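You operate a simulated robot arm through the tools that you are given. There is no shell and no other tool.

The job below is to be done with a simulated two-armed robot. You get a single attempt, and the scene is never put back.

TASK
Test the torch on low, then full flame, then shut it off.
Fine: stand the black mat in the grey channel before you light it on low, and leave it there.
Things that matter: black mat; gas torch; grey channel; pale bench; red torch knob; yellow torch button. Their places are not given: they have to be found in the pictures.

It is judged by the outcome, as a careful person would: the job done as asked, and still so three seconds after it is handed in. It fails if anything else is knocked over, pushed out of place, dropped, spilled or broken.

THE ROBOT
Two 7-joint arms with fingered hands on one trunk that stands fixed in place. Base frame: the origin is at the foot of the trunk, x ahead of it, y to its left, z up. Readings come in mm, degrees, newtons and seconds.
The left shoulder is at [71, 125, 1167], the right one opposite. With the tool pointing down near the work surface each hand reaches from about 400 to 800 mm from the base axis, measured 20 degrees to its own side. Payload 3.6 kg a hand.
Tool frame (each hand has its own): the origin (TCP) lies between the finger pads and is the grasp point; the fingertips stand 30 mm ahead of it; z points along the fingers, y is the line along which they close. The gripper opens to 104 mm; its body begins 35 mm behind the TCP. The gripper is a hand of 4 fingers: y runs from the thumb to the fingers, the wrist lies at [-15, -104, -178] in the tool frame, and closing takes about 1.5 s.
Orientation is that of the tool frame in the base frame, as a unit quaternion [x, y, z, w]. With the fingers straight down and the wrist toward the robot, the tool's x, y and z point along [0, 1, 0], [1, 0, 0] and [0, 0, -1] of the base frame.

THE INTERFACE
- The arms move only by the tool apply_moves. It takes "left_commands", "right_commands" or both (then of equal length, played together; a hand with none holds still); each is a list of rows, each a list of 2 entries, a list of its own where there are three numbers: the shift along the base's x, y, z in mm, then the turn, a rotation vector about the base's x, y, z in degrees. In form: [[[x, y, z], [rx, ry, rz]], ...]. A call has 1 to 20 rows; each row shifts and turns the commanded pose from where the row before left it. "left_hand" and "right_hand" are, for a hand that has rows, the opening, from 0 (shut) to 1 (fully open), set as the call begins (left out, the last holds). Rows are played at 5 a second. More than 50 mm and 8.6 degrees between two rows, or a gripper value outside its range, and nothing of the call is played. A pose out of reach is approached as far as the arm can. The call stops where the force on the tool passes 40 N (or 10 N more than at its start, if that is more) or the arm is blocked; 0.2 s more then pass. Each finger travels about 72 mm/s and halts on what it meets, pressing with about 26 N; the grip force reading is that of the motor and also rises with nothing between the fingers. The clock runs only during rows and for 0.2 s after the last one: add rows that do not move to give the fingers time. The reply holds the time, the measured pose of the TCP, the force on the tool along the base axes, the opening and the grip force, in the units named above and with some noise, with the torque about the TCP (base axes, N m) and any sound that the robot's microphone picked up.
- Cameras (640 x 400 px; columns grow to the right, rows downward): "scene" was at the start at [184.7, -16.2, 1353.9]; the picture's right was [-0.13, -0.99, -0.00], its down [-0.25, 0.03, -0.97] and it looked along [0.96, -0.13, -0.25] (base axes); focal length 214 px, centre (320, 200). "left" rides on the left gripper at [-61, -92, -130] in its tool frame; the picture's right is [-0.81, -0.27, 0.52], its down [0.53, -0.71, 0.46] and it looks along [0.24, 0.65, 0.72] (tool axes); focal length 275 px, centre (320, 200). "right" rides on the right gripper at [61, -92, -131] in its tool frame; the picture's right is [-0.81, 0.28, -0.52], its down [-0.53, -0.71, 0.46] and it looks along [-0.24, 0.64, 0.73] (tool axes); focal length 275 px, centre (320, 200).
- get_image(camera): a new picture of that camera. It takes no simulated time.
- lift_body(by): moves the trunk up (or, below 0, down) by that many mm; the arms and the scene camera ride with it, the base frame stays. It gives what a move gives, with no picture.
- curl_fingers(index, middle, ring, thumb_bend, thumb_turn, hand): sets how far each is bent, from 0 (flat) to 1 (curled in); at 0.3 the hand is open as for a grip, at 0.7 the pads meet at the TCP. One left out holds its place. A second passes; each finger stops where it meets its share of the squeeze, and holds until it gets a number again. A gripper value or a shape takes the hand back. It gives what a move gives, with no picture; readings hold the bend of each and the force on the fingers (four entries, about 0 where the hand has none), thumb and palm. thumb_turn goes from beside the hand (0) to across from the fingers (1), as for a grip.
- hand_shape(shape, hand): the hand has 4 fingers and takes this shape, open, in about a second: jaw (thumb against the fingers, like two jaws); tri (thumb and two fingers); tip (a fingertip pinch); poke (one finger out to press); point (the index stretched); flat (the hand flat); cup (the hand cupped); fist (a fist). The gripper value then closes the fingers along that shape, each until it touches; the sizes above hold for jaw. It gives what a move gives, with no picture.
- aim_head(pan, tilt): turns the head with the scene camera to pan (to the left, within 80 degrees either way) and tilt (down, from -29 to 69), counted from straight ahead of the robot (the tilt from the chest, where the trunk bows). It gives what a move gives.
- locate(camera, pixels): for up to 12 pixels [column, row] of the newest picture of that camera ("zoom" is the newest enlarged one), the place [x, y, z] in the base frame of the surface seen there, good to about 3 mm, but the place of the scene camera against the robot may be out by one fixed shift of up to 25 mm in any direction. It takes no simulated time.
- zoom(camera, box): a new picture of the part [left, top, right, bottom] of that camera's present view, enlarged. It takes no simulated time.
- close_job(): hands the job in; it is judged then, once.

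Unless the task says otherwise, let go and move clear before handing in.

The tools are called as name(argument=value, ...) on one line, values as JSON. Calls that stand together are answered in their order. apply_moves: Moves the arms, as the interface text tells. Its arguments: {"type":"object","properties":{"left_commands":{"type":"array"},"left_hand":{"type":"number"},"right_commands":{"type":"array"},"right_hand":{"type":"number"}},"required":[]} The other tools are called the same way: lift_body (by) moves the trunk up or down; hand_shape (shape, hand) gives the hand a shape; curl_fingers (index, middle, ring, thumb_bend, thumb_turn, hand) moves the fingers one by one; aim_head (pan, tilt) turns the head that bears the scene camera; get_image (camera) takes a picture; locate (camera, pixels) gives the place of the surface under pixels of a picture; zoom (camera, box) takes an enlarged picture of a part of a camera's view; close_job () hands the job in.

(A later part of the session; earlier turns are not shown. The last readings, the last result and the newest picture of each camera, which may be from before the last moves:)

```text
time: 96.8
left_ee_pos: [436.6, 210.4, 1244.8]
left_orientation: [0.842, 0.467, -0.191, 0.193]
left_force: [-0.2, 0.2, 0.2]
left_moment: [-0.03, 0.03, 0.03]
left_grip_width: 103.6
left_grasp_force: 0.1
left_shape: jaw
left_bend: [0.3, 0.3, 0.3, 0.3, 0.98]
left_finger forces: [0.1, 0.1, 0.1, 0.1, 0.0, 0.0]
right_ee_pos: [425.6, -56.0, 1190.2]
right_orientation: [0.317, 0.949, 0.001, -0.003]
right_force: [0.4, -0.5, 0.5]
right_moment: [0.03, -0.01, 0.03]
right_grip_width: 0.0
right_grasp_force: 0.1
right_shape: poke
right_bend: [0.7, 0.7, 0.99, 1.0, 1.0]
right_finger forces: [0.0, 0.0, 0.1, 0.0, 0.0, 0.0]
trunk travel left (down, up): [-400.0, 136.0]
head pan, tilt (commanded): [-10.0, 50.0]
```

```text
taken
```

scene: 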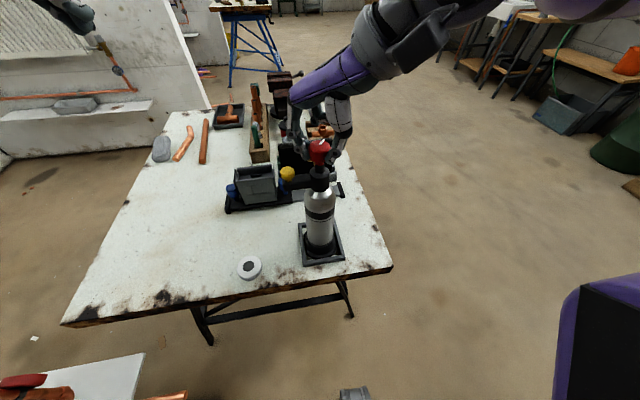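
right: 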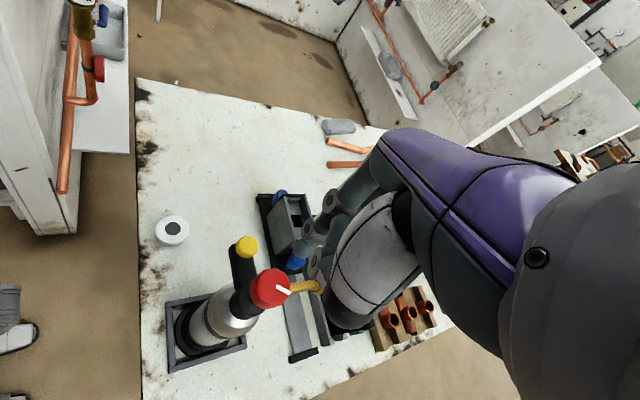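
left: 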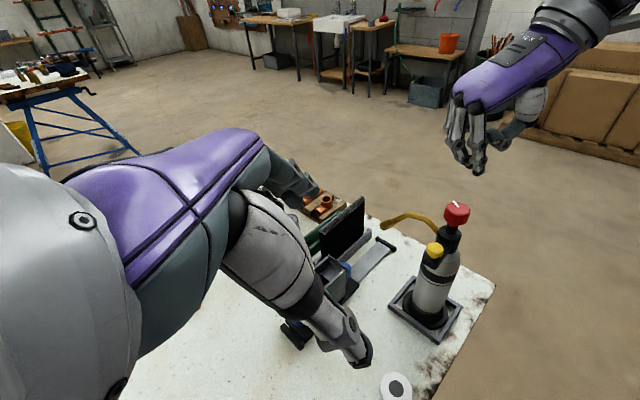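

The poke shape shows two fingers pointing down in the left view (460–480, 165). I zoom and locate the fingertips relative to the TCP.

zoom(camera="left", box=[400, 60, 560, 280])

locate(camera="left", pixels=[[478, 172], [478, 165], [463, 162], [462, 155], [478, 158], [466, 165], [480, 170], [476, 174], [505, 140], [495, 145], [457, 205], [435, 248]])

```text
1.82 times, centred on (480, 170) of left
```

zoom: 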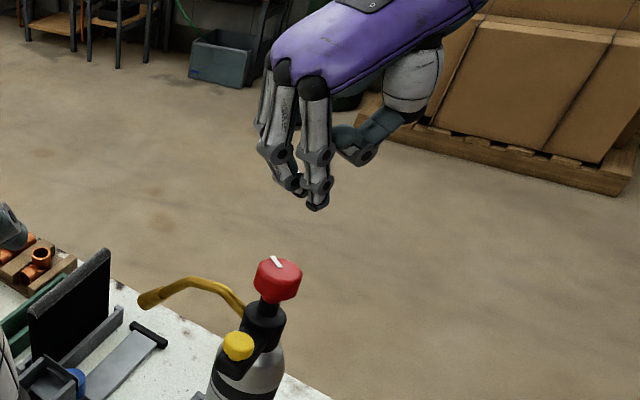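

```text
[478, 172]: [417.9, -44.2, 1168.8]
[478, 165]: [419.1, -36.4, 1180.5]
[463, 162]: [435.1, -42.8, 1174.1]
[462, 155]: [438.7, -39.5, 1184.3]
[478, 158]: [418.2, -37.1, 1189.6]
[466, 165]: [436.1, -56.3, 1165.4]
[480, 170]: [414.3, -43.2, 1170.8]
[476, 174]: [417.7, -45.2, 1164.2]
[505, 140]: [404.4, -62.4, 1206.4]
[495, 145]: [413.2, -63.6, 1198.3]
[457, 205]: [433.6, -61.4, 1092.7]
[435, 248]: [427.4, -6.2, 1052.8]
```

The index tip is about 26 mm below the TCP, with the middle finger beside it at the same depth. I curl the middle finger away so only the index presses, then move over the button.

curl_fingers(hand="right", middle=1.0)

apply_moves(right_commands=[[[3, 15, -10], [0, 0, 0]], [[3, 15, -20], [0, 0, 0]], [[1, 13, -20], [0, 0, 0]], [[0, 0, -15], [0, 0, 0]], [[0, 0, 0], [0, 0, 0]]])

zoom(camera="left", box=[400, 130, 520, 290])

zoom(camera="right", box=[150, 160, 420, 380])

```text
time: 97.8
left_ee_pos: [438.1, 210.1, 1245.3]
left_orientation: [0.842, 0.467, -0.19, 0.193]
left_force: [0.5, 0.0, -0.6]
left_moment: [0.01, 0.01, 0.04]
left_grip_width: 103.8
left_grasp_force: 0.1
left_shape: jaw
left_bend: [0.3, 0.3, 0.3, 0.3, 0.98]
left_finger forces: [0.1, 0.0, 0.0, 0.0, 0.1, 0.0]
right_ee_pos: [424.6, -56.1, 1191.3]
right_orientation: [0.317, 0.949, 0.002, -0.002]
right_force: [-0.3, 0.4, 0.0]
right_moment: [0.01, 0.03, 0.0]
right_grip_width: 29.8
right_grasp_force: 0.0
right_shape: fingers
right_bend: [0.7, 1.0, 0.99, 1.0, 1.0]
right_finger forces: [0.1, 0.0, 0.0, 0.0, 0.0, 0.1]
trunk travel left (down, up): [-400.0, 136.0]
head pan, tilt (commanded): [-10.0, 50.0]
```

```text
time: 99.0
left_ee_pos: [438.8, 210.2, 1243.6]
left_orientation: [0.842, 0.466, -0.19, 0.193]
left_force: [-0.6, 0.1, 0.2]
left_moment: [0.01, -0.04, 0.02]
left_grip_width: 104.0
left_grasp_force: 0.0
left_shape: jaw
left_bend: [0.3, 0.3, 0.3, 0.3, 0.98]
left_finger forces: [0.0, 0.0, 0.0, 0.1, 0.1, 0.0]
right_ee_pos: [431.3, -13.3, 1126.6]
right_orientation: [0.316, 0.949, -0.001, -0.003]
right_force: [1.1, -0.9, 0.7]
right_moment: [-0.01, 0.03, 0.04]
right_grip_width: 29.7
right_grasp_force: 0.0
right_shape: fingers
right_bend: [0.7, 1.0, 0.99, 1.0, 1.0]
right_finger forces: [0.0, 0.1, 0.0, 0.0, 0.0, 0.0]
trunk travel left (down, up): [-400.0, 136.0]
head pan, tilt (commanded): [-10.0, 50.0]
```

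```text
2.50 times, centred on (460, 210) of left
```

zoom: 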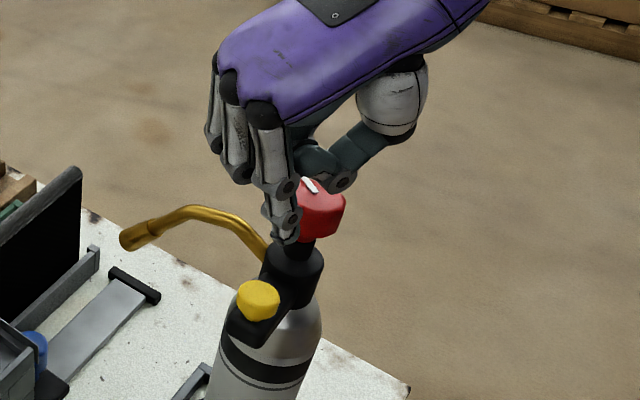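

```text
1.82 times, centred on (285, 270) of right
```

zoom: 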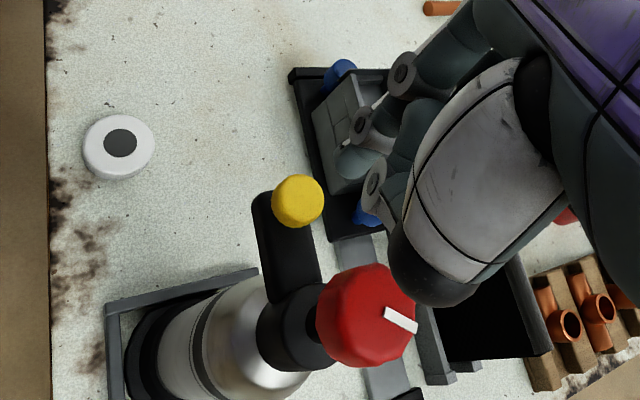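

The index now points down beside the knob, above the button. I locate its tip and the button in the same view.

zoom(camera="left", box=[400, 130, 520, 290])

locate(camera="zoom", pixels=[[287, 242], [285, 232], [275, 235], [295, 238], [283, 215], [262, 292], [250, 298], [275, 295], [262, 310], [340, 205], [310, 165], [325, 180]])

locate(camera="right", pixels=[[277, 271], [265, 270], [288, 268], [300, 248], [307, 242], [310, 255], [318, 270], [304, 237]])

```text
2.50 times, centred on (460, 210) of left
```

zoom: 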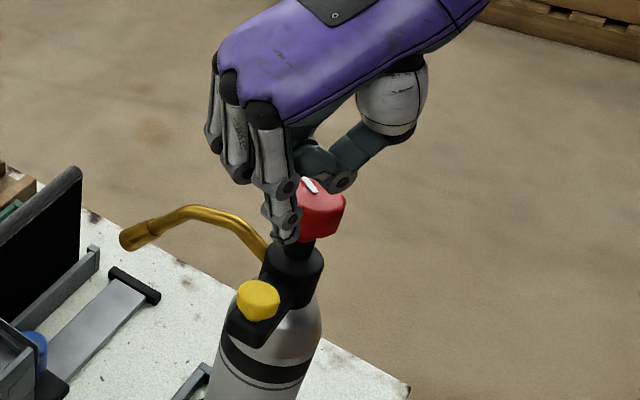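

```text
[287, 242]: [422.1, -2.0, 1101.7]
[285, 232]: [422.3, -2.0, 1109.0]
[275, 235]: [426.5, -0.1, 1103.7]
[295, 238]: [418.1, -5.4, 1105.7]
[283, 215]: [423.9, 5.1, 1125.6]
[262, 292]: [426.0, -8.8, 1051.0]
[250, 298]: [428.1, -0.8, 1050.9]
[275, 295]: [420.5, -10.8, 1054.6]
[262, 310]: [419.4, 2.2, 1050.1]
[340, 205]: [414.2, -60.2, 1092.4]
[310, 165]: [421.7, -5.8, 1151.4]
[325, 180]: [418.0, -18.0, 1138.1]
```

```text
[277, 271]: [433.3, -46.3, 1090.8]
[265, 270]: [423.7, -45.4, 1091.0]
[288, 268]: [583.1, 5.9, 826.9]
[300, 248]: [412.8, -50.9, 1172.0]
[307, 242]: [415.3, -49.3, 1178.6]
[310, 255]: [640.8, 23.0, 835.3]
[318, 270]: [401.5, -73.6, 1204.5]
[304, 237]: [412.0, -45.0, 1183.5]
```

The index tip (≈(423.5,−9), bottom z ≈ 1100) is right over the button at (426,−8). I descend 40 mm to just above it.

apply_moves(right_commands=[[[1.5, 0, -15], [0, 0, 0]], [[0, 0, -15], [0, 0, 0]], [[0, 0, -10], [0, 0, 0]], [[0, 0, 0], [0, 0, 0]]])

zoom(camera="left", box=[400, 130, 520, 290])

zoom(camera="right", box=[150, 160, 420, 380])

```text
time: 100.0
left_ee_pos: [438.6, 209.5, 1244.4]
left_orientation: [0.842, 0.466, -0.191, 0.193]
left_force: [0.9, -0.4, 0.7]
left_moment: [-0.03, 0.01, 0.02]
left_grip_width: 103.7
left_grasp_force: 0.0
left_shape: jaw
left_bend: [0.3, 0.3, 0.3, 0.3, 0.98]
left_finger forces: [0.1, 0.1, 0.0, 0.0, 0.1, 0.0]
right_ee_pos: [433.6, -12.9, 1086.9]
right_orientation: [0.316, 0.949, 0.001, -0.002]
right_force: [-0.3, -0.3, -1.1]
right_moment: [0.0, 0.0, -0.03]
right_grip_width: 30.1
right_grasp_force: 0.1
right_shape: fingers
right_bend: [0.7, 1.0, 0.99, 1.0, 1.0]
right_finger forces: [0.1, 0.1, 0.0, 0.0, 0.0, 0.1]
trunk travel left (down, up): [-400.0, 136.0]
head pan, tilt (commanded): [-10.0, 50.0]
```

```text
2.50 times, centred on (460, 210) of left
```

zoom: 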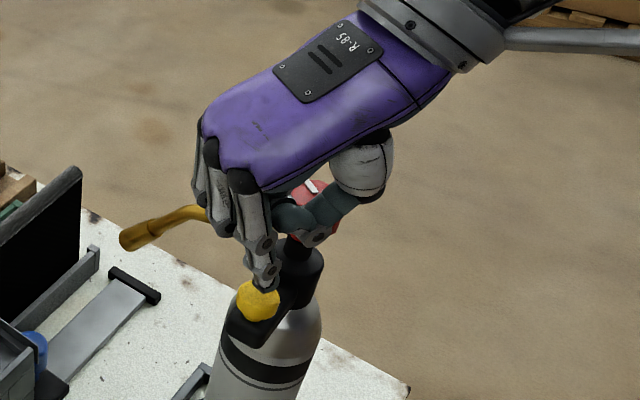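

```text
1.82 times, centred on (285, 270) of right
```

zoom: 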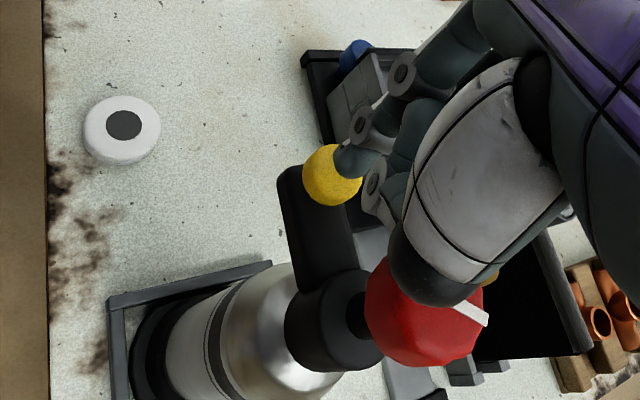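

The index tip is a few mm above the button; the thumb is close to the knob in this view. I check the thumb's clearance to the knob before pressing.

locate(camera="right", pixels=[[277, 271]])

zoom(camera="left", box=[430, 180, 500, 260])

locate(camera="zoom", pixels=[[305, 165], [340, 190], [360, 215], [365, 235], [330, 225], [395, 225], [370, 160], [245, 285], [255, 320], [240, 330], [330, 130], [390, 180]])

```text
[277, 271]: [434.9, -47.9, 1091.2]
```

```text
5.00 times, centred on (465, 220) of left
```

zoom: 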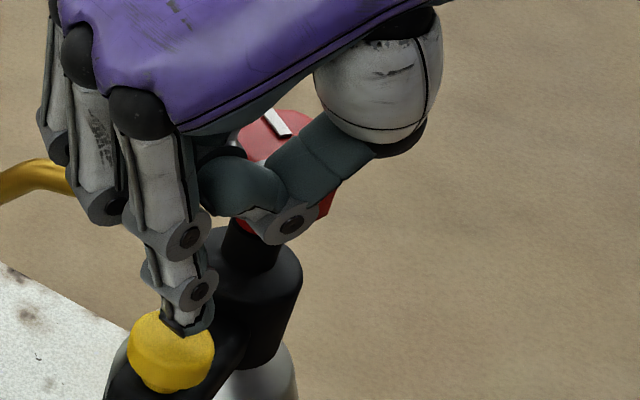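

```text
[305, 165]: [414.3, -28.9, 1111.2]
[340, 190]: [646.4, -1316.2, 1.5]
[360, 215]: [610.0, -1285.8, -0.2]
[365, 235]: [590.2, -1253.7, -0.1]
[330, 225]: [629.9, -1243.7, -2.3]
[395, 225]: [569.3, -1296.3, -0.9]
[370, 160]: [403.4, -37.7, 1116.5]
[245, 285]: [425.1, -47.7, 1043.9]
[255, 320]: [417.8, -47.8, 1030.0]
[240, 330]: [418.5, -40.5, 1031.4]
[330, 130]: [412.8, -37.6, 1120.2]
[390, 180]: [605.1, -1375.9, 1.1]
```

I locate the thumb tip and joint directly (pixels 240–295, 190–230 of this zoom).

locate(camera="zoom", pixels=[[292, 225], [280, 235], [270, 200], [240, 190], [230, 205], [265, 215], [320, 205], [185, 325], [175, 335], [200, 320], [160, 350], [280, 150]])

```text
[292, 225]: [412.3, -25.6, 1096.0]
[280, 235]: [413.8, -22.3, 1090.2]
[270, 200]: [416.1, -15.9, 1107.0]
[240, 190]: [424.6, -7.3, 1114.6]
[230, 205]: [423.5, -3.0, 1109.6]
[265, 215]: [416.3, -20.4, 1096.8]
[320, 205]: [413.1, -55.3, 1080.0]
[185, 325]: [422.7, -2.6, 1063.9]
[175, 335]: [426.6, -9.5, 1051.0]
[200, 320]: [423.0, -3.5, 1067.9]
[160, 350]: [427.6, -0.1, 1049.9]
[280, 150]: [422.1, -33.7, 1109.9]
```

The thumb clears the knob by about 9 mm sideways, and the fingertip is ~7 mm above the button. I lower in 2 mm steps to press it, watching force and sound.

apply_moves(right_commands=[[[0, 0, -2], [0, 0, 0]], [[0, 0, -2], [0, 0, 0]], [[0, 0, -2], [0, 0, 0]], [[0, 0, 0], [0, 0, 0]]])

apply_moves(right_commands=[[[0, 0, -2], [0, 0, 0]], [[0, 0, 0], [0, 0, 0]]])

zoom(camera="left", box=[400, 180, 520, 310])

```text
time: 101.0
left_ee_pos: [439.0, 210.9, 1244.8]
left_orientation: [0.842, 0.466, -0.19, 0.193]
left_force: [-0.7, -0.2, -0.2]
left_moment: [-0.01, -0.03, 0.01]
left_grip_width: 103.9
left_grasp_force: 0.0
left_shape: jaw
left_bend: [0.3, 0.3, 0.3, 0.3, 0.98]
left_finger forces: [0.0, 0.1, 0.0, 0.0, 0.0, 0.0]
right_ee_pos: [432.7, -13.6, 1081.0]
right_orientation: [0.317, 0.949, 0.0, -0.002]
right_force: [0.2, 0.6, -0.1]
right_moment: [0.03, 0.01, -0.01]
right_grip_width: 29.8
right_grasp_force: 0.4
right_shape: fingers
right_bend: [0.7, 1.0, 0.99, 1.0, 1.0]
right_finger forces: [0.5, 0.1, 0.0, 0.1, 0.0, 0.0]
trunk travel left (down, up): [-400.0, 136.0]
head pan, tilt (commanded): [-10.0, 50.0]
```

```text
time: 101.6
left_ee_pos: [437.3, 210.2, 1244.4]
left_orientation: [0.842, 0.466, -0.191, 0.194]
left_force: [0.4, 0.9, 0.0]
left_moment: [0.0, -0.02, -0.03]
left_grip_width: 104.2
left_grasp_force: 0.1
left_shape: jaw
left_bend: [0.3, 0.3, 0.3, 0.3, 0.98]
left_finger forces: [0.0, 0.0, 0.1, 0.0, 0.0, 0.0]
right_ee_pos: [435.1, -13.9, 1079.3]
right_orientation: [0.317, 0.948, 0.001, -0.003]
right_force: [0.2, -0.3, 0.4]
right_moment: [0.02, 0.03, 0.0]
right_grip_width: 29.9
right_grasp_force: 0.6
right_shape: fingers
right_bend: [0.7, 1.0, 0.99, 1.0, 1.0]
right_finger forces: [1.2, 0.0, 0.1, 0.0, 0.0, 0.1]
trunk travel left (down, up): [-400.0, 136.0]
head pan, tilt (commanded): [-10.0, 50.0]
```

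```text
3.08 times, centred on (460, 245) of left
```

zoom: 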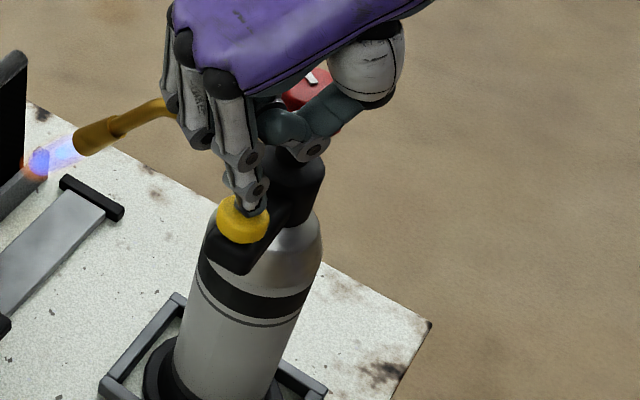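

A blue flame has lit at the nozzle (left zoom pixel 50,155) with only ~1 N on the button. I lift the finger off the button and look at the flame.

apply_moves(right_commands=[[[0, 0, 4], [0, 0, 0]], [[0, 0, 8], [0, 0, 0]], [[0, 0, 20], [0, 0, 0]], [[0, 0, 0], [0, 0, 0]]])

get_image(camera="left")

get_image(camera="scene")

zoom(camera="left", box=[300, 180, 460, 300])

```text
time: 102.6
left_ee_pos: [438.5, 210.6, 1244.9]
left_orientation: [0.842, 0.466, -0.191, 0.193]
left_force: [0.1, 0.1, 0.1]
left_moment: [0.01, -0.01, -0.01]
left_grip_width: 104.1
left_grasp_force: 0.0
left_shape: jaw
left_bend: [0.3, 0.3, 0.3, 0.3, 0.98]
left_finger forces: [0.1, 0.1, 0.1, 0.1, 0.0, 0.0]
right_ee_pos: [434.1, -13.7, 1110.9]
right_orientation: [0.317, 0.948, 0.001, -0.002]
right_force: [0.6, 0.3, -0.4]
right_moment: [0.0, -0.03, 0.02]
right_grip_width: 29.7
right_grasp_force: 0.0
right_shape: fingers
right_bend: [0.7, 1.0, 0.99, 1.0, 1.0]
right_finger forces: [0.1, 0.1, 0.0, 0.1, 0.0, 0.0]
trunk travel left (down, up): [-400.0, 136.0]
head pan, tilt (commanded): [-10.0, 50.0]
```

```text
taken
```

left: 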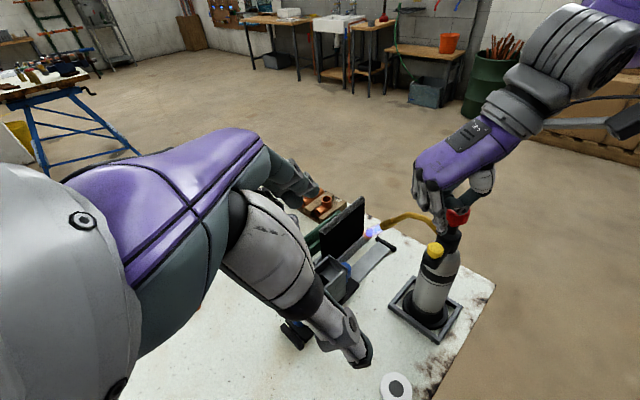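

```text
taken
```

scene: 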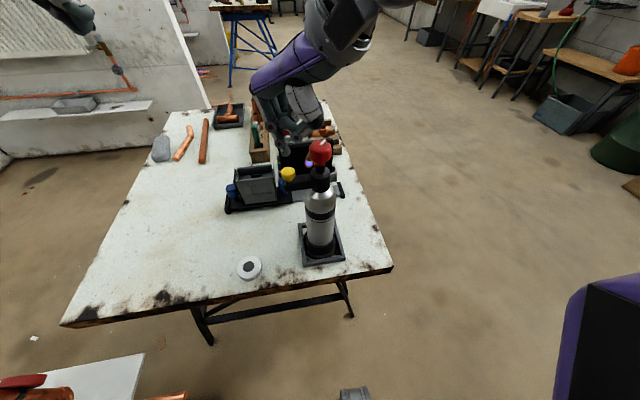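

```text
3.33 times, centred on (380, 240) of left
```

zoom: 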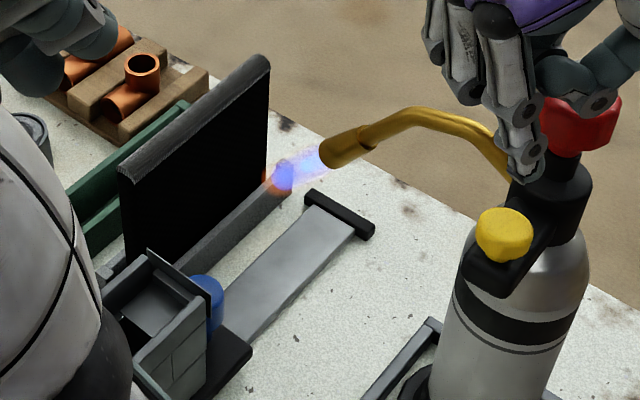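

It is a short, low flame playing on the mat, just as wanted. Now for full flame: I rise, re-form the tri grip and turn the hand back to yaw 0 above the knob.

apply_moves(right_commands=[[[0, 0, 30], [0, 0, 0]], [[0, -10, 30], [0, 0, 0]], [[-1, -10, 20], [0, 0, -7.6]], [[-1, -10, 0], [0, 0, -7.6]], [[-1, -10, 0], [0, 0, -7.6]], [[-1, -1.5, 0], [0, 0, -7.6]], [[-1, 0, 0], [0, 0, -7.6]], [[-1, 0, 0], [0, 0, -7.6]], [[-1, 0, 0], [0, 0, -7.6]], [[0, 0, 0], [0, 0, 0]]])

hand_shape(hand="right", shape="tri")

zoom(camera="right", box=[180, 230, 320, 330])

locate(camera="zoom", pixels=[[380, 220], [330, 190], [430, 180], [445, 250], [400, 295], [325, 260], [385, 160], [400, 222], [445, 248], [130, 165], [95, 165], [170, 170]])

```text
time: 104.8
left_ee_pos: [437.1, 210.0, 1243.6]
left_orientation: [0.842, 0.467, -0.19, 0.193]
left_force: [0.1, 0.5, -0.4]
left_moment: [0.02, 0.02, 0.02]
left_grip_width: 104.0
left_grasp_force: 0.2
left_shape: jaw
left_bend: [0.3, 0.3, 0.3, 0.3, 0.98]
left_finger forces: [0.1, 0.0, 0.0, 0.0, 0.0, 0.0]
right_ee_pos: [426.5, -55.4, 1191.5]
right_orientation: [0.709, 0.705, 0.002, -0.001]
right_force: [0.1, -1.1, 1.3]
right_moment: [0.03, 0.0, -0.04]
right_grip_width: 29.7
right_grasp_force: 0.0
right_shape: fingers
right_bend: [0.7, 1.0, 0.99, 1.0, 1.0]
right_finger forces: [0.0, 0.0, 0.1, 0.0, 0.0, 0.0]
trunk travel left (down, up): [-400.0, 136.0]
head pan, tilt (commanded): [-10.0, 50.0]
```

```text
time: 105.7
left_ee_pos: [436.9, 209.3, 1244.5]
left_orientation: [0.842, 0.467, -0.19, 0.193]
left_force: [0.1, 0.1, 0.2]
left_moment: [-0.01, 0.0, 0.02]
left_grip_width: 103.9
left_grasp_force: 0.1
left_shape: jaw
left_bend: [0.3, 0.3, 0.3, 0.3, 0.98]
left_finger forces: [0.1, 0.0, 0.0, 0.0, 0.1, 0.0]
right_ee_pos: [427.1, -54.5, 1191.5]
right_orientation: [0.707, 0.707, 0.002, -0.002]
right_force: [0.3, -0.9, -0.1]
right_moment: [0.01, -0.01, -0.02]
right_grip_width: 103.6
right_grasp_force: 0.2
right_shape: tri
right_bend: [0.3, 0.3, 0.99, 0.3, 0.98]
right_finger forces: [0.1, 0.0, 0.0, 0.1, 0.1, 0.0]
trunk travel left (down, up): [-400.0, 136.0]
head pan, tilt (commanded): [-10.0, 50.0]
```

```text
4.00 times, centred on (250, 280) of right
```

zoom: 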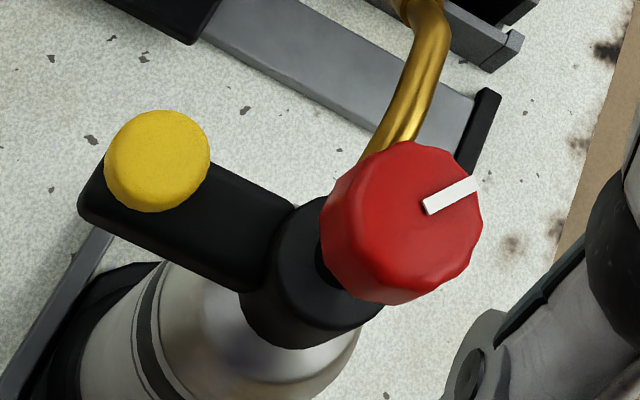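

```text
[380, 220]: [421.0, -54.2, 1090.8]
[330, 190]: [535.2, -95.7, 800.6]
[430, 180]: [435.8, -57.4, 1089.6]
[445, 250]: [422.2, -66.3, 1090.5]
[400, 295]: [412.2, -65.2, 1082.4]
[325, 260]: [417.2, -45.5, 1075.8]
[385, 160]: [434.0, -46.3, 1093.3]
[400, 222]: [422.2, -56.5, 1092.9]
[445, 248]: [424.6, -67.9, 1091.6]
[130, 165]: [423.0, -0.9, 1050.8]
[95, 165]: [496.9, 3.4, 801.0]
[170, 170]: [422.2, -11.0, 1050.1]
```

The knob pointer now reads ≈49° counter-clockwise of off; centre still ≈ (427,−57.5). I descend with the tri grip at yaw 0 and take hold of the knob again.

apply_moves(right_commands=[[[0, 0, -30], [0, 0, 0]], [[0, 0, -30], [0, 0, 0]], [[0, 0, -20], [0, 0, 0]], [[0, 0, -9], [0, 0, 0]], [[0, 0, 0], [0, 0, 0]], [[0, 0, 0], [0, 0, 0]]], right_hand=0.65)

apply_moves(right_commands=[[[0, 0, 0], [0, 0, 0]], [[0, 0, 0], [0, 0, 0]], [[0, 0, 0], [0, 0, 0]]], right_hand=0.42)

apply_moves(right_commands=[[[0, 0, 0], [0, 0, 0]], [[0, 0, 0], [0, 0, 0]], [[0, 0, 0], [0, 0, 0]], [[0, 0, 0], [0, 0, 0]]], right_hand=0.1)

zoom(camera="left", box=[380, 170, 520, 310])

```text
time: 107.1
left_ee_pos: [438.4, 210.6, 1244.8]
left_orientation: [0.842, 0.467, -0.19, 0.192]
left_force: [0.1, 0.8, -0.2]
left_moment: [0.01, 0.01, 0.03]
left_grip_width: 103.9
left_grasp_force: 0.2
left_shape: jaw
left_bend: [0.3, 0.3, 0.3, 0.3, 0.98]
left_finger forces: [0.1, 0.0, 0.0, 0.0, 0.1, 0.0]
right_ee_pos: [425.2, -55.4, 1101.2]
right_orientation: [0.707, 0.707, 0.002, -0.003]
right_force: [-1.1, 0.5, 0.1]
right_moment: [0.03, -0.01, 0.04]
right_grip_width: 68.0
right_grasp_force: 0.1
right_shape: tri
right_bend: [0.73, 0.39, 0.99, 0.62, 1.0]
right_finger forces: [0.1, 0.0, 0.0, 0.0, 0.0, 0.1]
trunk travel left (down, up): [-400.0, 136.0]
head pan, tilt (commanded): [-10.0, 50.0]
```

```text
time: 107.9
left_ee_pos: [438.1, 211.2, 1244.7]
left_orientation: [0.842, 0.466, -0.19, 0.192]
left_force: [-0.2, 0.4, -0.2]
left_moment: [0.02, 0.02, 0.0]
left_grip_width: 104.3
left_grasp_force: 0.1
left_shape: jaw
left_bend: [0.3, 0.3, 0.3, 0.3, 0.98]
left_finger forces: [0.0, 0.0, 0.0, 0.0, 0.0, 0.1]
right_ee_pos: [426.4, -54.1, 1102.6]
right_orientation: [0.708, 0.707, 0.002, -0.002]
right_force: [-0.2, 0.4, -0.1]
right_moment: [-0.02, -0.01, -0.02]
right_grip_width: 43.9
right_grasp_force: 0.1
right_shape: tri
right_bend: [0.74, 0.48, 0.99, 0.72, 1.0]
right_finger forces: [0.1, 0.0, 0.0, 0.0, 0.0, 0.1]
trunk travel left (down, up): [-400.0, 136.0]
head pan, tilt (commanded): [-10.0, 50.0]
```

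```text
time: 108.9
left_ee_pos: [438.4, 210.4, 1245.0]
left_orientation: [0.842, 0.467, -0.191, 0.193]
left_force: [-0.6, 0.6, 0.3]
left_moment: [0.04, -0.01, -0.01]
left_grip_width: 103.7
left_grasp_force: 0.0
left_shape: jaw
left_bend: [0.3, 0.3, 0.3, 0.3, 0.98]
left_finger forces: [0.0, 0.1, 0.1, 0.1, 0.1, 0.0]
right_ee_pos: [424.9, -55.0, 1102.8]
right_orientation: [0.708, 0.706, 0.002, -0.002]
right_force: [1.3, 1.4, 1.0]
right_moment: [0.01, -0.05, -0.01]
right_grip_width: 23.7
right_grasp_force: 26.2
right_shape: tri
right_bend: [0.74, 0.55, 1.0, 0.75, 1.0]
right_finger forces: [9.8, 13.0, 0.0, 0.0, 22.1, 0.0]
trunk travel left (down, up): [-400.0, 136.0]
head pan, tilt (commanded): [-10.0, 50.0]
```

```text
2.86 times, centred on (450, 240) of left
```

zoom: 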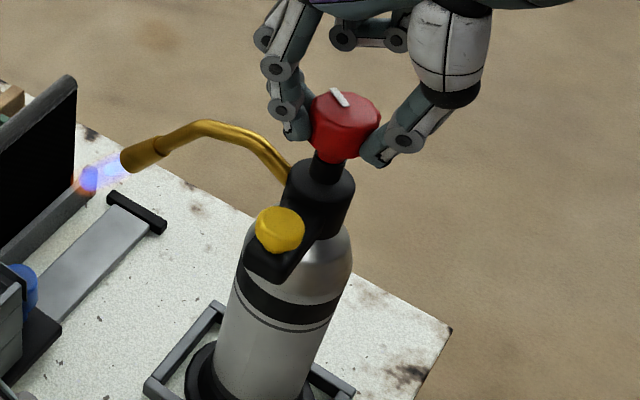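

The knob is held again and the low flame is steady. I press down ~15 N and turn counter-clockwise by 20°, checking the flame.

apply_moves(right_commands=[[[0, 0, -1.5], [0, 0, 0]], [[0, 0, -1.5], [0, 0, 0]], [[0, 0, 0], [0, 0, 0]]])

apply_moves(right_commands=[[[0, 0, 0], [0, 0, 4]], [[0, 0, 0], [0, 0, 4]], [[0, 0, 0], [0, 0, 4]], [[0, 0, 0], [0, 0, 4]], [[0, 0, 0], [0, 0, 4]], [[0, 0, 0], [0, 0, 0]]])

zoom(camera="left", box=[380, 170, 520, 310])

```text
time: 109.7
left_ee_pos: [436.5, 211.0, 1244.6]
left_orientation: [0.842, 0.467, -0.19, 0.193]
left_force: [-0.7, -0.8, -0.2]
left_moment: [0.03, -0.03, 0.03]
left_grip_width: 103.8
left_grasp_force: 0.1
left_shape: jaw
left_bend: [0.3, 0.3, 0.3, 0.3, 0.98]
left_finger forces: [0.1, 0.1, 0.0, 0.0, 0.0, 0.0]
right_ee_pos: [425.7, -54.7, 1100.3]
right_orientation: [0.707, 0.707, 0.004, -0.001]
right_force: [2.9, 0.7, 12.8]
right_moment: [0.04, -0.14, 0.03]
right_grip_width: 24.7
right_grasp_force: 26.0
right_shape: tri
right_bend: [0.74, 0.55, 1.0, 0.75, 1.0]
right_finger forces: [11.5, 15.5, 0.1, 0.0, 24.8, 0.1]
trunk travel left (down, up): [-400.0, 136.0]
head pan, tilt (commanded): [-10.0, 50.0]
```

```text
time: 111.1
left_ee_pos: [437.2, 211.1, 1243.8]
left_orientation: [0.842, 0.466, -0.189, 0.193]
left_force: [0.0, 0.5, 0.3]
left_moment: [0.0, -0.01, 0.01]
left_grip_width: 103.6
left_grasp_force: 0.1
left_shape: jaw
left_bend: [0.3, 0.3, 0.3, 0.3, 0.98]
left_finger forces: [0.0, 0.0, 0.0, 0.1, 0.1, 0.0]
right_ee_pos: [425.8, -54.9, 1099.8]
right_orientation: [0.574, 0.819, 0.003, -0.001]
right_force: [-2.1, -2.5, 17.6]
right_moment: [-0.09, 0.07, -0.01]
right_grip_width: 24.8
right_grasp_force: 26.0
right_shape: tri
right_bend: [0.74, 0.55, 1.0, 0.75, 1.0]
right_finger forces: [10.3, 14.6, 0.0, 0.0, 28.8, 0.1]
trunk travel left (down, up): [-400.0, 136.0]
head pan, tilt (commanded): [-10.0, 50.0]
```

```text
2.86 times, centred on (450, 240) of left
```

zoom: 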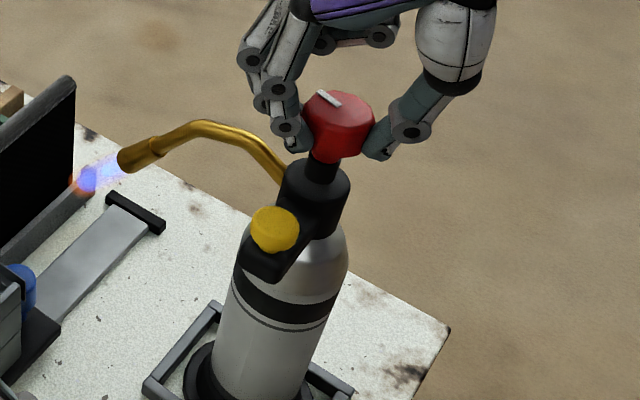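

Knob at about 69°, flame still low, torch steady. I continue another 24°.

apply_moves(right_commands=[[[0.2, -0.1, 0], [0, 0, 4]], [[0.2, -0.1, 0], [0, 0, 4]], [[0.2, -0.1, 0], [0, 0, 4]], [[0.1, -0.1, 0], [0, 0, 4]], [[0.1, -0.1, 0], [0, 0, 4]], [[0, -0.1, 0], [0, 0, 4]], [[0, 0, 0], [0, 0, 0]]])

zoom(camera="left", box=[380, 170, 520, 310])

```text
time: 112.7
left_ee_pos: [436.3, 209.8, 1244.0]
left_orientation: [0.842, 0.467, -0.19, 0.193]
left_force: [0.6, 0.3, 1.0]
left_moment: [-0.02, 0.01, -0.03]
left_grip_width: 104.1
left_grasp_force: 0.1
left_shape: jaw
left_bend: [0.3, 0.3, 0.3, 0.3, 0.98]
left_finger forces: [0.1, 0.0, 0.1, 0.1, 0.0, 0.0]
right_ee_pos: [427.9, -54.7, 1099.8]
right_orientation: [0.392, 0.92, 0.001, -0.002]
right_force: [-4.4, -1.6, 19.1]
right_moment: [-0.1, 0.15, -0.02]
right_grip_width: 24.9
right_grasp_force: 26.5
right_shape: tri
right_bend: [0.74, 0.55, 1.0, 0.75, 1.0]
right_finger forces: [11.2, 13.7, 0.1, 0.1, 29.8, 0.0]
trunk travel left (down, up): [-400.0, 136.0]
head pan, tilt (commanded): [-10.0, 50.0]
```

```text
2.86 times, centred on (450, 240) of left
```

zoom: 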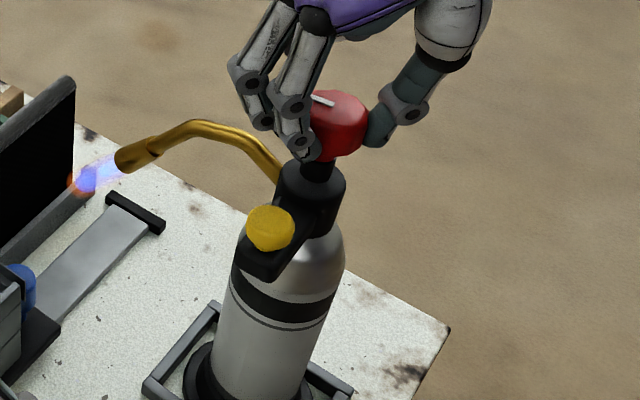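

Knob near 90°, flame unchanged; the top is pushed about 3 mm in +x, so I correct −x as I continue turning.

apply_moves(right_commands=[[[-0.9, 0, 0], [0, 0, 4]], [[-0.9, 0, 0], [0, 0, 4]], [[-0.9, -0.1, 0], [0, 0, 4]], [[-0.9, -0.1, 0], [0, 0, 4]], [[0, 0, 0], [0, 0, 0]]])

zoom(camera="left", box=[380, 170, 520, 310])

```text
time: 113.9
left_ee_pos: [437.3, 211.8, 1244.9]
left_orientation: [0.842, 0.467, -0.189, 0.193]
left_force: [-0.1, 0.1, 0.2]
left_moment: [0.01, 0.03, 0.0]
left_grip_width: 103.9
left_grasp_force: 0.1
left_shape: jaw
left_bend: [0.3, 0.3, 0.3, 0.3, 0.98]
left_finger forces: [0.0, 0.0, 0.1, 0.0, 0.1, 0.0]
right_ee_pos: [423.3, -56.3, 1099.6]
right_orientation: [0.26, 0.966, 0.001, -0.002]
right_force: [-0.2, -4.1, 18.8]
right_moment: [-0.12, 0.03, -0.02]
right_grip_width: 25.1
right_grasp_force: 26.3
right_shape: tri
right_bend: [0.74, 0.55, 1.0, 0.75, 1.0]
right_finger forces: [10.3, 14.8, 0.1, 0.0, 28.7, 0.0]
trunk travel left (down, up): [-400.0, 136.0]
head pan, tilt (commanded): [-10.0, 50.0]
```

```text
2.86 times, centred on (450, 240) of left
```

zoom: 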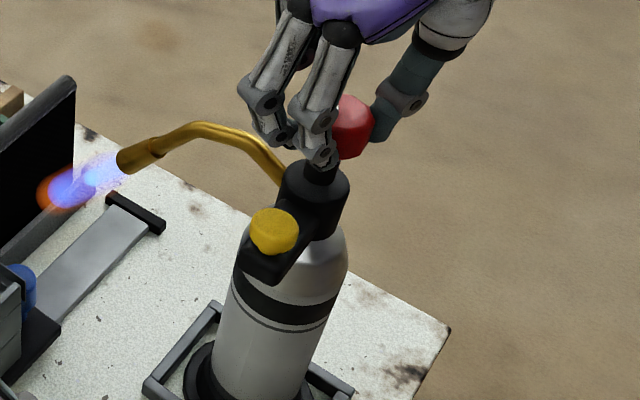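

The flame has grown to a long full flame (left zoom pixel 75,185) at about 109° of knob. I turn another 12° to be well within full and look again.

apply_moves(right_commands=[[[-0.1, 0, 0], [0, 0, 4]], [[-0.1, 0, 0], [0, 0, 4]], [[-0.1, 0, 0], [0, 0, 4]], [[0, 0, 0], [0, 0, 0]]])

zoom(camera="left", box=[340, 170, 520, 310])

get_image(camera="scene")

```text
time: 114.9
left_ee_pos: [437.4, 211.0, 1243.9]
left_orientation: [0.842, 0.466, -0.191, 0.194]
left_force: [0.5, -0.1, 0.2]
left_moment: [0.01, 0.01, 0.02]
left_grip_width: 103.9
left_grasp_force: 0.1
left_shape: jaw
left_bend: [0.3, 0.3, 0.3, 0.3, 0.98]
left_finger forces: [0.0, 0.0, 0.1, 0.0, 0.0, 0.0]
right_ee_pos: [416.0, -39.2, 1100.6]
right_orientation: [0.198, 0.98, -0.003, 0.002]
right_force: [1.5, -2.5, 17.1]
right_moment: [-0.15, -0.04, -0.07]
right_grip_width: 26.9
right_grasp_force: 25.9
right_shape: tri
right_bend: [0.74, 0.54, 1.0, 0.76, 1.0]
right_finger forces: [9.7, 15.8, 0.0, 0.1, 27.4, 0.1]
right hand out of reach, approached as far as the arm can: row 1, 2, 3
trunk travel left (down, up): [-400.0, 136.0]
head pan, tilt (commanded): [-10.0, 50.0]
stopped in row 4 (right hand): the force on the tool passed its limit at 40 N (the readings are from after the stop); the commanded pose is now the measured one
```

```text
2.86 times, centred on (430, 240) of left
```

zoom: 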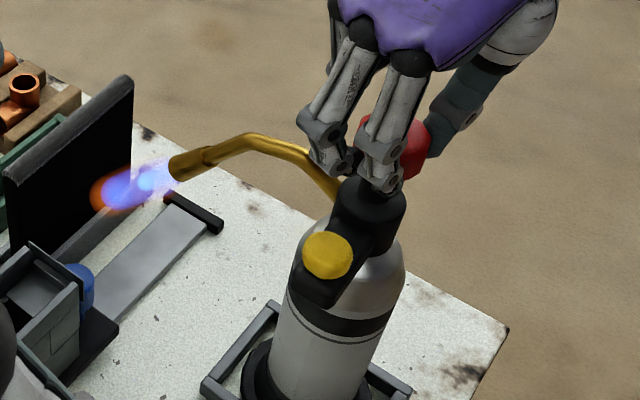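

```text
taken
```

scene: 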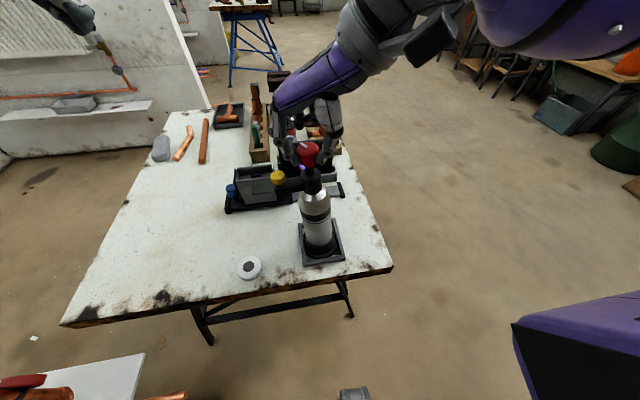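

The hand hit its yaw limit and dragged the torch's top about 17 mm toward +y. I bring it straight back to (423.5,−56) gently.

apply_moves(right_commands=[[[1.9, -4.2, 0], [0, 0, -1.5]], [[1.9, -4.2, 0], [0, 0, -1.5]], [[1.9, -4.2, 0], [0, 0, -1]], [[1.9, -4.2, 0], [0, 0, -1]], [[0, 0, 0], [0, 0, 0]]])

zoom(camera="left", box=[340, 170, 520, 310])

```text
time: 116.1
left_ee_pos: [438.3, 210.3, 1245.0]
left_orientation: [0.842, 0.466, -0.191, 0.193]
left_force: [0.2, -0.3, -0.1]
left_moment: [0.01, -0.01, -0.01]
left_grip_width: 103.6
left_grasp_force: 0.0
left_shape: jaw
left_bend: [0.3, 0.3, 0.3, 0.3, 0.98]
left_finger forces: [0.0, 0.0, 0.1, 0.0, 0.0, 0.1]
right_ee_pos: [421.5, -56.4, 1098.4]
right_orientation: [0.24, 0.971, -0.005, 0.0]
right_force: [1.6, -2.7, 15.4]
right_moment: [0.02, -0.09, 0.0]
right_grip_width: 25.9
right_grasp_force: 26.3
right_shape: tri
right_bend: [0.74, 0.54, 1.0, 0.75, 1.0]
right_finger forces: [10.7, 15.9, 0.0, 0.1, 27.4, 0.0]
trunk travel left (down, up): [-400.0, 136.0]
head pan, tilt (commanded): [-10.0, 50.0]
```

```text
2.86 times, centred on (430, 240) of left
```

zoom: 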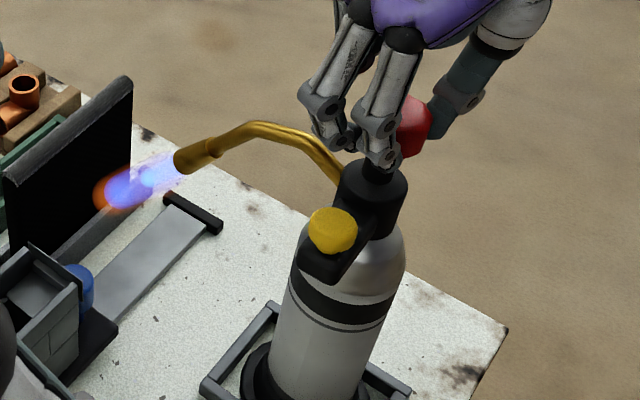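

The torch is back in position and the bigger flame burns steadily onto the mat. To be sure it is fully open I re-grip for more travel: ease off, open, and turn the hand back.

apply_moves(right_commands=[[[0.5, 0, 1.5], [0, 0, 0]], [[0.5, 0, 1.2], [0, 0, 0]], [[0, 0, 0], [0, 0, 0]]])

apply_moves(right_commands=[[[0, 0, 0], [0, 0, 0]], [[0, 0, 0], [0, 0, 0]], [[0, 0, 0], [0, 0, 0]]], right_hand=0.65)

zoom(camera="left", box=[340, 170, 520, 310])

```text
time: 116.9
left_ee_pos: [438.7, 210.6, 1244.2]
left_orientation: [0.842, 0.467, -0.191, 0.193]
left_force: [-0.5, 0.5, 0.6]
left_moment: [0.0, -0.01, 0.02]
left_grip_width: 103.8
left_grasp_force: 0.0
left_shape: jaw
left_bend: [0.3, 0.3, 0.3, 0.3, 0.98]
left_finger forces: [0.0, 0.1, 0.0, 0.0, 0.1, 0.0]
right_ee_pos: [424.3, -56.7, 1099.6]
right_orientation: [0.239, 0.971, -0.007, 0.0]
right_force: [-1.0, 0.2, -1.8]
right_moment: [0.07, -0.02, 0.0]
right_grip_width: 25.0
right_grasp_force: 26.3
right_shape: tri
right_bend: [0.74, 0.55, 1.0, 0.75, 1.0]
right_finger forces: [11.2, 14.0, 0.1, 0.0, 23.1, 0.0]
trunk travel left (down, up): [-400.0, 136.0]
head pan, tilt (commanded): [-10.0, 50.0]
```

```text
time: 117.7
left_ee_pos: [438.8, 209.7, 1245.2]
left_orientation: [0.842, 0.466, -0.191, 0.193]
left_force: [1.0, -0.2, -0.2]
left_moment: [-0.03, -0.02, -0.01]
left_grip_width: 103.7
left_grasp_force: 0.1
left_shape: jaw
left_bend: [0.3, 0.3, 0.3, 0.3, 0.98]
left_finger forces: [0.0, 0.0, 0.0, 0.1, 0.0, 0.0]
right_ee_pos: [424.4, -57.0, 1102.0]
right_orientation: [0.239, 0.971, -0.005, 0.0]
right_force: [0.5, -0.4, 0.3]
right_moment: [0.0, -0.01, -0.01]
right_grip_width: 67.1
right_grasp_force: 0.1
right_shape: tri
right_bend: [0.73, 0.39, 0.99, 0.62, 1.0]
right_finger forces: [0.0, 0.0, 0.0, 0.1, 0.0, 0.0]
trunk travel left (down, up): [-400.0, 136.0]
head pan, tilt (commanded): [-10.0, 50.0]
```

```text
2.86 times, centred on (430, 240) of left
```

zoom: 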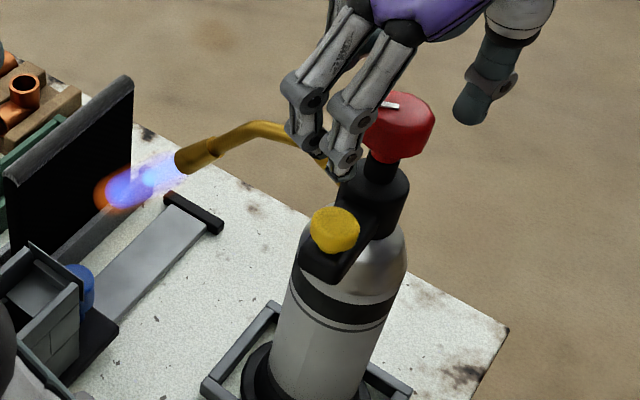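

Released cleanly. I rise above the knob and rotate the hand back to yaw 0, then read the pointer.

apply_moves(right_commands=[[[0, 0, 20], [0, 0, 0]], [[0, 0, 40], [0, 0, 0]], [[0.3, 0.3, 20], [0, 0, -7.7]], [[0.3, 0.3, 0], [0, 0, -7.7]], [[0.3, 0.3, 0], [0, 0, -7.7]], [[0.3, 0.3, 0], [0, 0, -7.7]], [[0.3, 0.3, 0], [0, 0, -7.7]], [[0.3, 0.3, 0], [0, 0, -7.7]], [[0.4, 0.3, 0], [0, 0, -7.7]], [[0.4, 0.3, 0], [0, 0, -7.8]], [[0, 0, 0], [0, 0, 0]]])

zoom(camera="right", box=[180, 230, 320, 330])

locate(camera="zoom", pixels=[[410, 215], [340, 210], [480, 210], [410, 155], [400, 290], [430, 180], [440, 200], [450, 250], [150, 165], [120, 170], [190, 165], [380, 250]])

```text
time: 120.1
left_ee_pos: [436.5, 211.0, 1245.5]
left_orientation: [0.842, 0.467, -0.19, 0.192]
left_force: [-0.6, 0.8, -1.1]
left_moment: [0.0, 0.0, 0.03]
left_grip_width: 103.9
left_grasp_force: 0.2
left_shape: jaw
left_bend: [0.3, 0.3, 0.3, 0.3, 0.98]
left_finger forces: [0.0, 0.0, 0.0, 0.0, 0.0, 0.0]
right_ee_pos: [426.6, -53.9, 1182.4]
right_orientation: [0.704, 0.711, -0.006, -0.003]
right_force: [0.7, 0.2, -0.3]
right_moment: [-0.02, 0.0, -0.02]
right_grip_width: 67.0
right_grasp_force: 0.1
right_shape: tri
right_bend: [0.73, 0.39, 0.99, 0.62, 1.0]
right_finger forces: [0.1, 0.0, 0.1, 0.0, 0.0, 0.0]
trunk travel left (down, up): [-400.0, 136.0]
head pan, tilt (commanded): [-10.0, 50.0]
```

```text
4.00 times, centred on (250, 280) of right
```

zoom: 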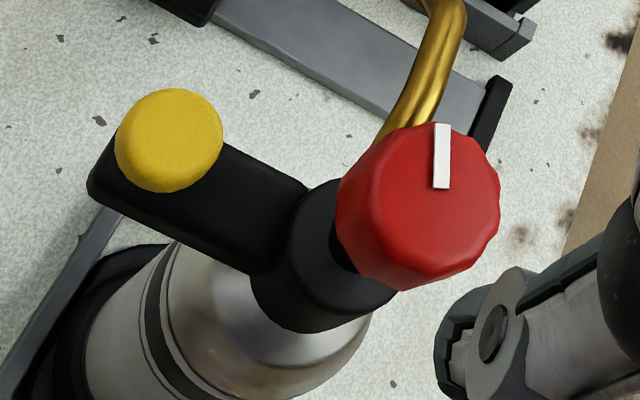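

```text
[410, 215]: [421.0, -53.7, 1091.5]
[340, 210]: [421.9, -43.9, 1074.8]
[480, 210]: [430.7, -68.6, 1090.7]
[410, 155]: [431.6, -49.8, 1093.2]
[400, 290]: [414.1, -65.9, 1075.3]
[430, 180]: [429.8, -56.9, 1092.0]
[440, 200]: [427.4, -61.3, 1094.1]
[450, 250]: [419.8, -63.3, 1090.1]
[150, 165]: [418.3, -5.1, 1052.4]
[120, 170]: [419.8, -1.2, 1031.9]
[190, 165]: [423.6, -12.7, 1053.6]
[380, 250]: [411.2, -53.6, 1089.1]
```

The pointer now reads about 120–127° counter-clockwise. I grip again at yaw 0 and turn further to check whether this is the maximum.

apply_moves(right_commands=[[[-1, 0, -30], [0, 0, 0]], [[-1, 0, -30], [0, 0, 0]], [[0, 0, -20], [0, 0, 0]], [[0, 0, 0], [0, 0, 0]]], right_hand=0.65)

zoom(camera="left", box=[340, 170, 520, 310])

apply_moves(right_commands=[[[0, 0, 0], [0, 0, 0]], [[0, 0, 0], [0, 0, 0]], [[0, 0, 0], [0, 0, 0]]], right_hand=0.42)

apply_moves(right_commands=[[[0, 0, 0], [0, 0, 0]], [[0, 0, 0], [0, 0, 0]], [[0, 0, 0], [0, 0, 0]], [[0, 0, 0], [0, 0, 0]]], right_hand=0.1)

```text
time: 121.1
left_ee_pos: [436.0, 209.7, 1245.0]
left_orientation: [0.842, 0.466, -0.19, 0.193]
left_force: [0.1, -0.3, -0.1]
left_moment: [-0.01, -0.03, 0.01]
left_grip_width: 103.8
left_grasp_force: 0.1
left_shape: jaw
left_bend: [0.3, 0.3, 0.3, 0.3, 0.98]
left_finger forces: [0.1, 0.0, 0.1, 0.1, 0.0, 0.1]
right_ee_pos: [425.2, -55.0, 1100.0]
right_orientation: [0.703, 0.711, -0.005, -0.004]
right_force: [-0.3, 0.0, 0.0]
right_moment: [0.01, -0.03, 0.03]
right_grip_width: 67.3
right_grasp_force: 0.0
right_shape: tri
right_bend: [0.73, 0.39, 0.99, 0.62, 1.0]
right_finger forces: [0.0, 0.1, 0.0, 0.0, 0.0, 0.1]
trunk travel left (down, up): [-400.0, 136.0]
head pan, tilt (commanded): [-10.0, 50.0]
```

```text
2.86 times, centred on (430, 240) of left
```

zoom: 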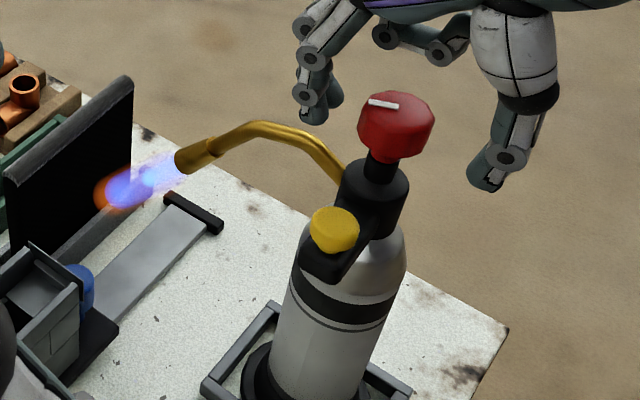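

```text
time: 121.9
left_ee_pos: [437.4, 210.0, 1243.9]
left_orientation: [0.842, 0.467, -0.191, 0.192]
left_force: [0.0, 0.4, 0.0]
left_moment: [0.02, -0.04, -0.01]
left_grip_width: 103.8
left_grasp_force: 0.0
left_shape: jaw
left_bend: [0.3, 0.3, 0.3, 0.3, 0.98]
left_finger forces: [0.0, 0.1, 0.0, 0.0, 0.0, 0.0]
right_ee_pos: [424.8, -55.6, 1101.6]
right_orientation: [0.703, 0.711, -0.006, -0.004]
right_force: [0.7, 0.2, -0.2]
right_moment: [-0.03, -0.02, 0.01]
right_grip_width: 44.0
right_grasp_force: 0.1
right_shape: tri
right_bend: [0.74, 0.48, 0.99, 0.72, 1.0]
right_finger forces: [0.0, 0.0, 0.0, 0.0, 0.0, 0.1]
trunk travel left (down, up): [-400.0, 136.0]
head pan, tilt (commanded): [-10.0, 50.0]
```

```text
time: 122.9
left_ee_pos: [437.6, 210.1, 1244.9]
left_orientation: [0.842, 0.467, -0.19, 0.192]
left_force: [0.4, -0.3, -0.4]
left_moment: [0.01, 0.0, 0.01]
left_grip_width: 103.9
left_grasp_force: 0.0
left_shape: jaw
left_bend: [0.3, 0.3, 0.3, 0.3, 0.98]
left_finger forces: [0.1, 0.0, 0.0, 0.1, 0.1, 0.0]
right_ee_pos: [425.2, -55.4, 1101.5]
right_orientation: [0.704, 0.71, -0.005, -0.003]
right_force: [0.6, -0.7, 0.3]
right_moment: [0.0, -0.09, 0.01]
right_grip_width: 24.0
right_grasp_force: 26.3
right_shape: tri
right_bend: [0.74, 0.55, 1.0, 0.75, 1.0]
right_finger forces: [9.2, 13.0, 0.0, 0.1, 22.2, 0.0]
trunk travel left (down, up): [-400.0, 136.0]
head pan, tilt (commanded): [-10.0, 50.0]
```

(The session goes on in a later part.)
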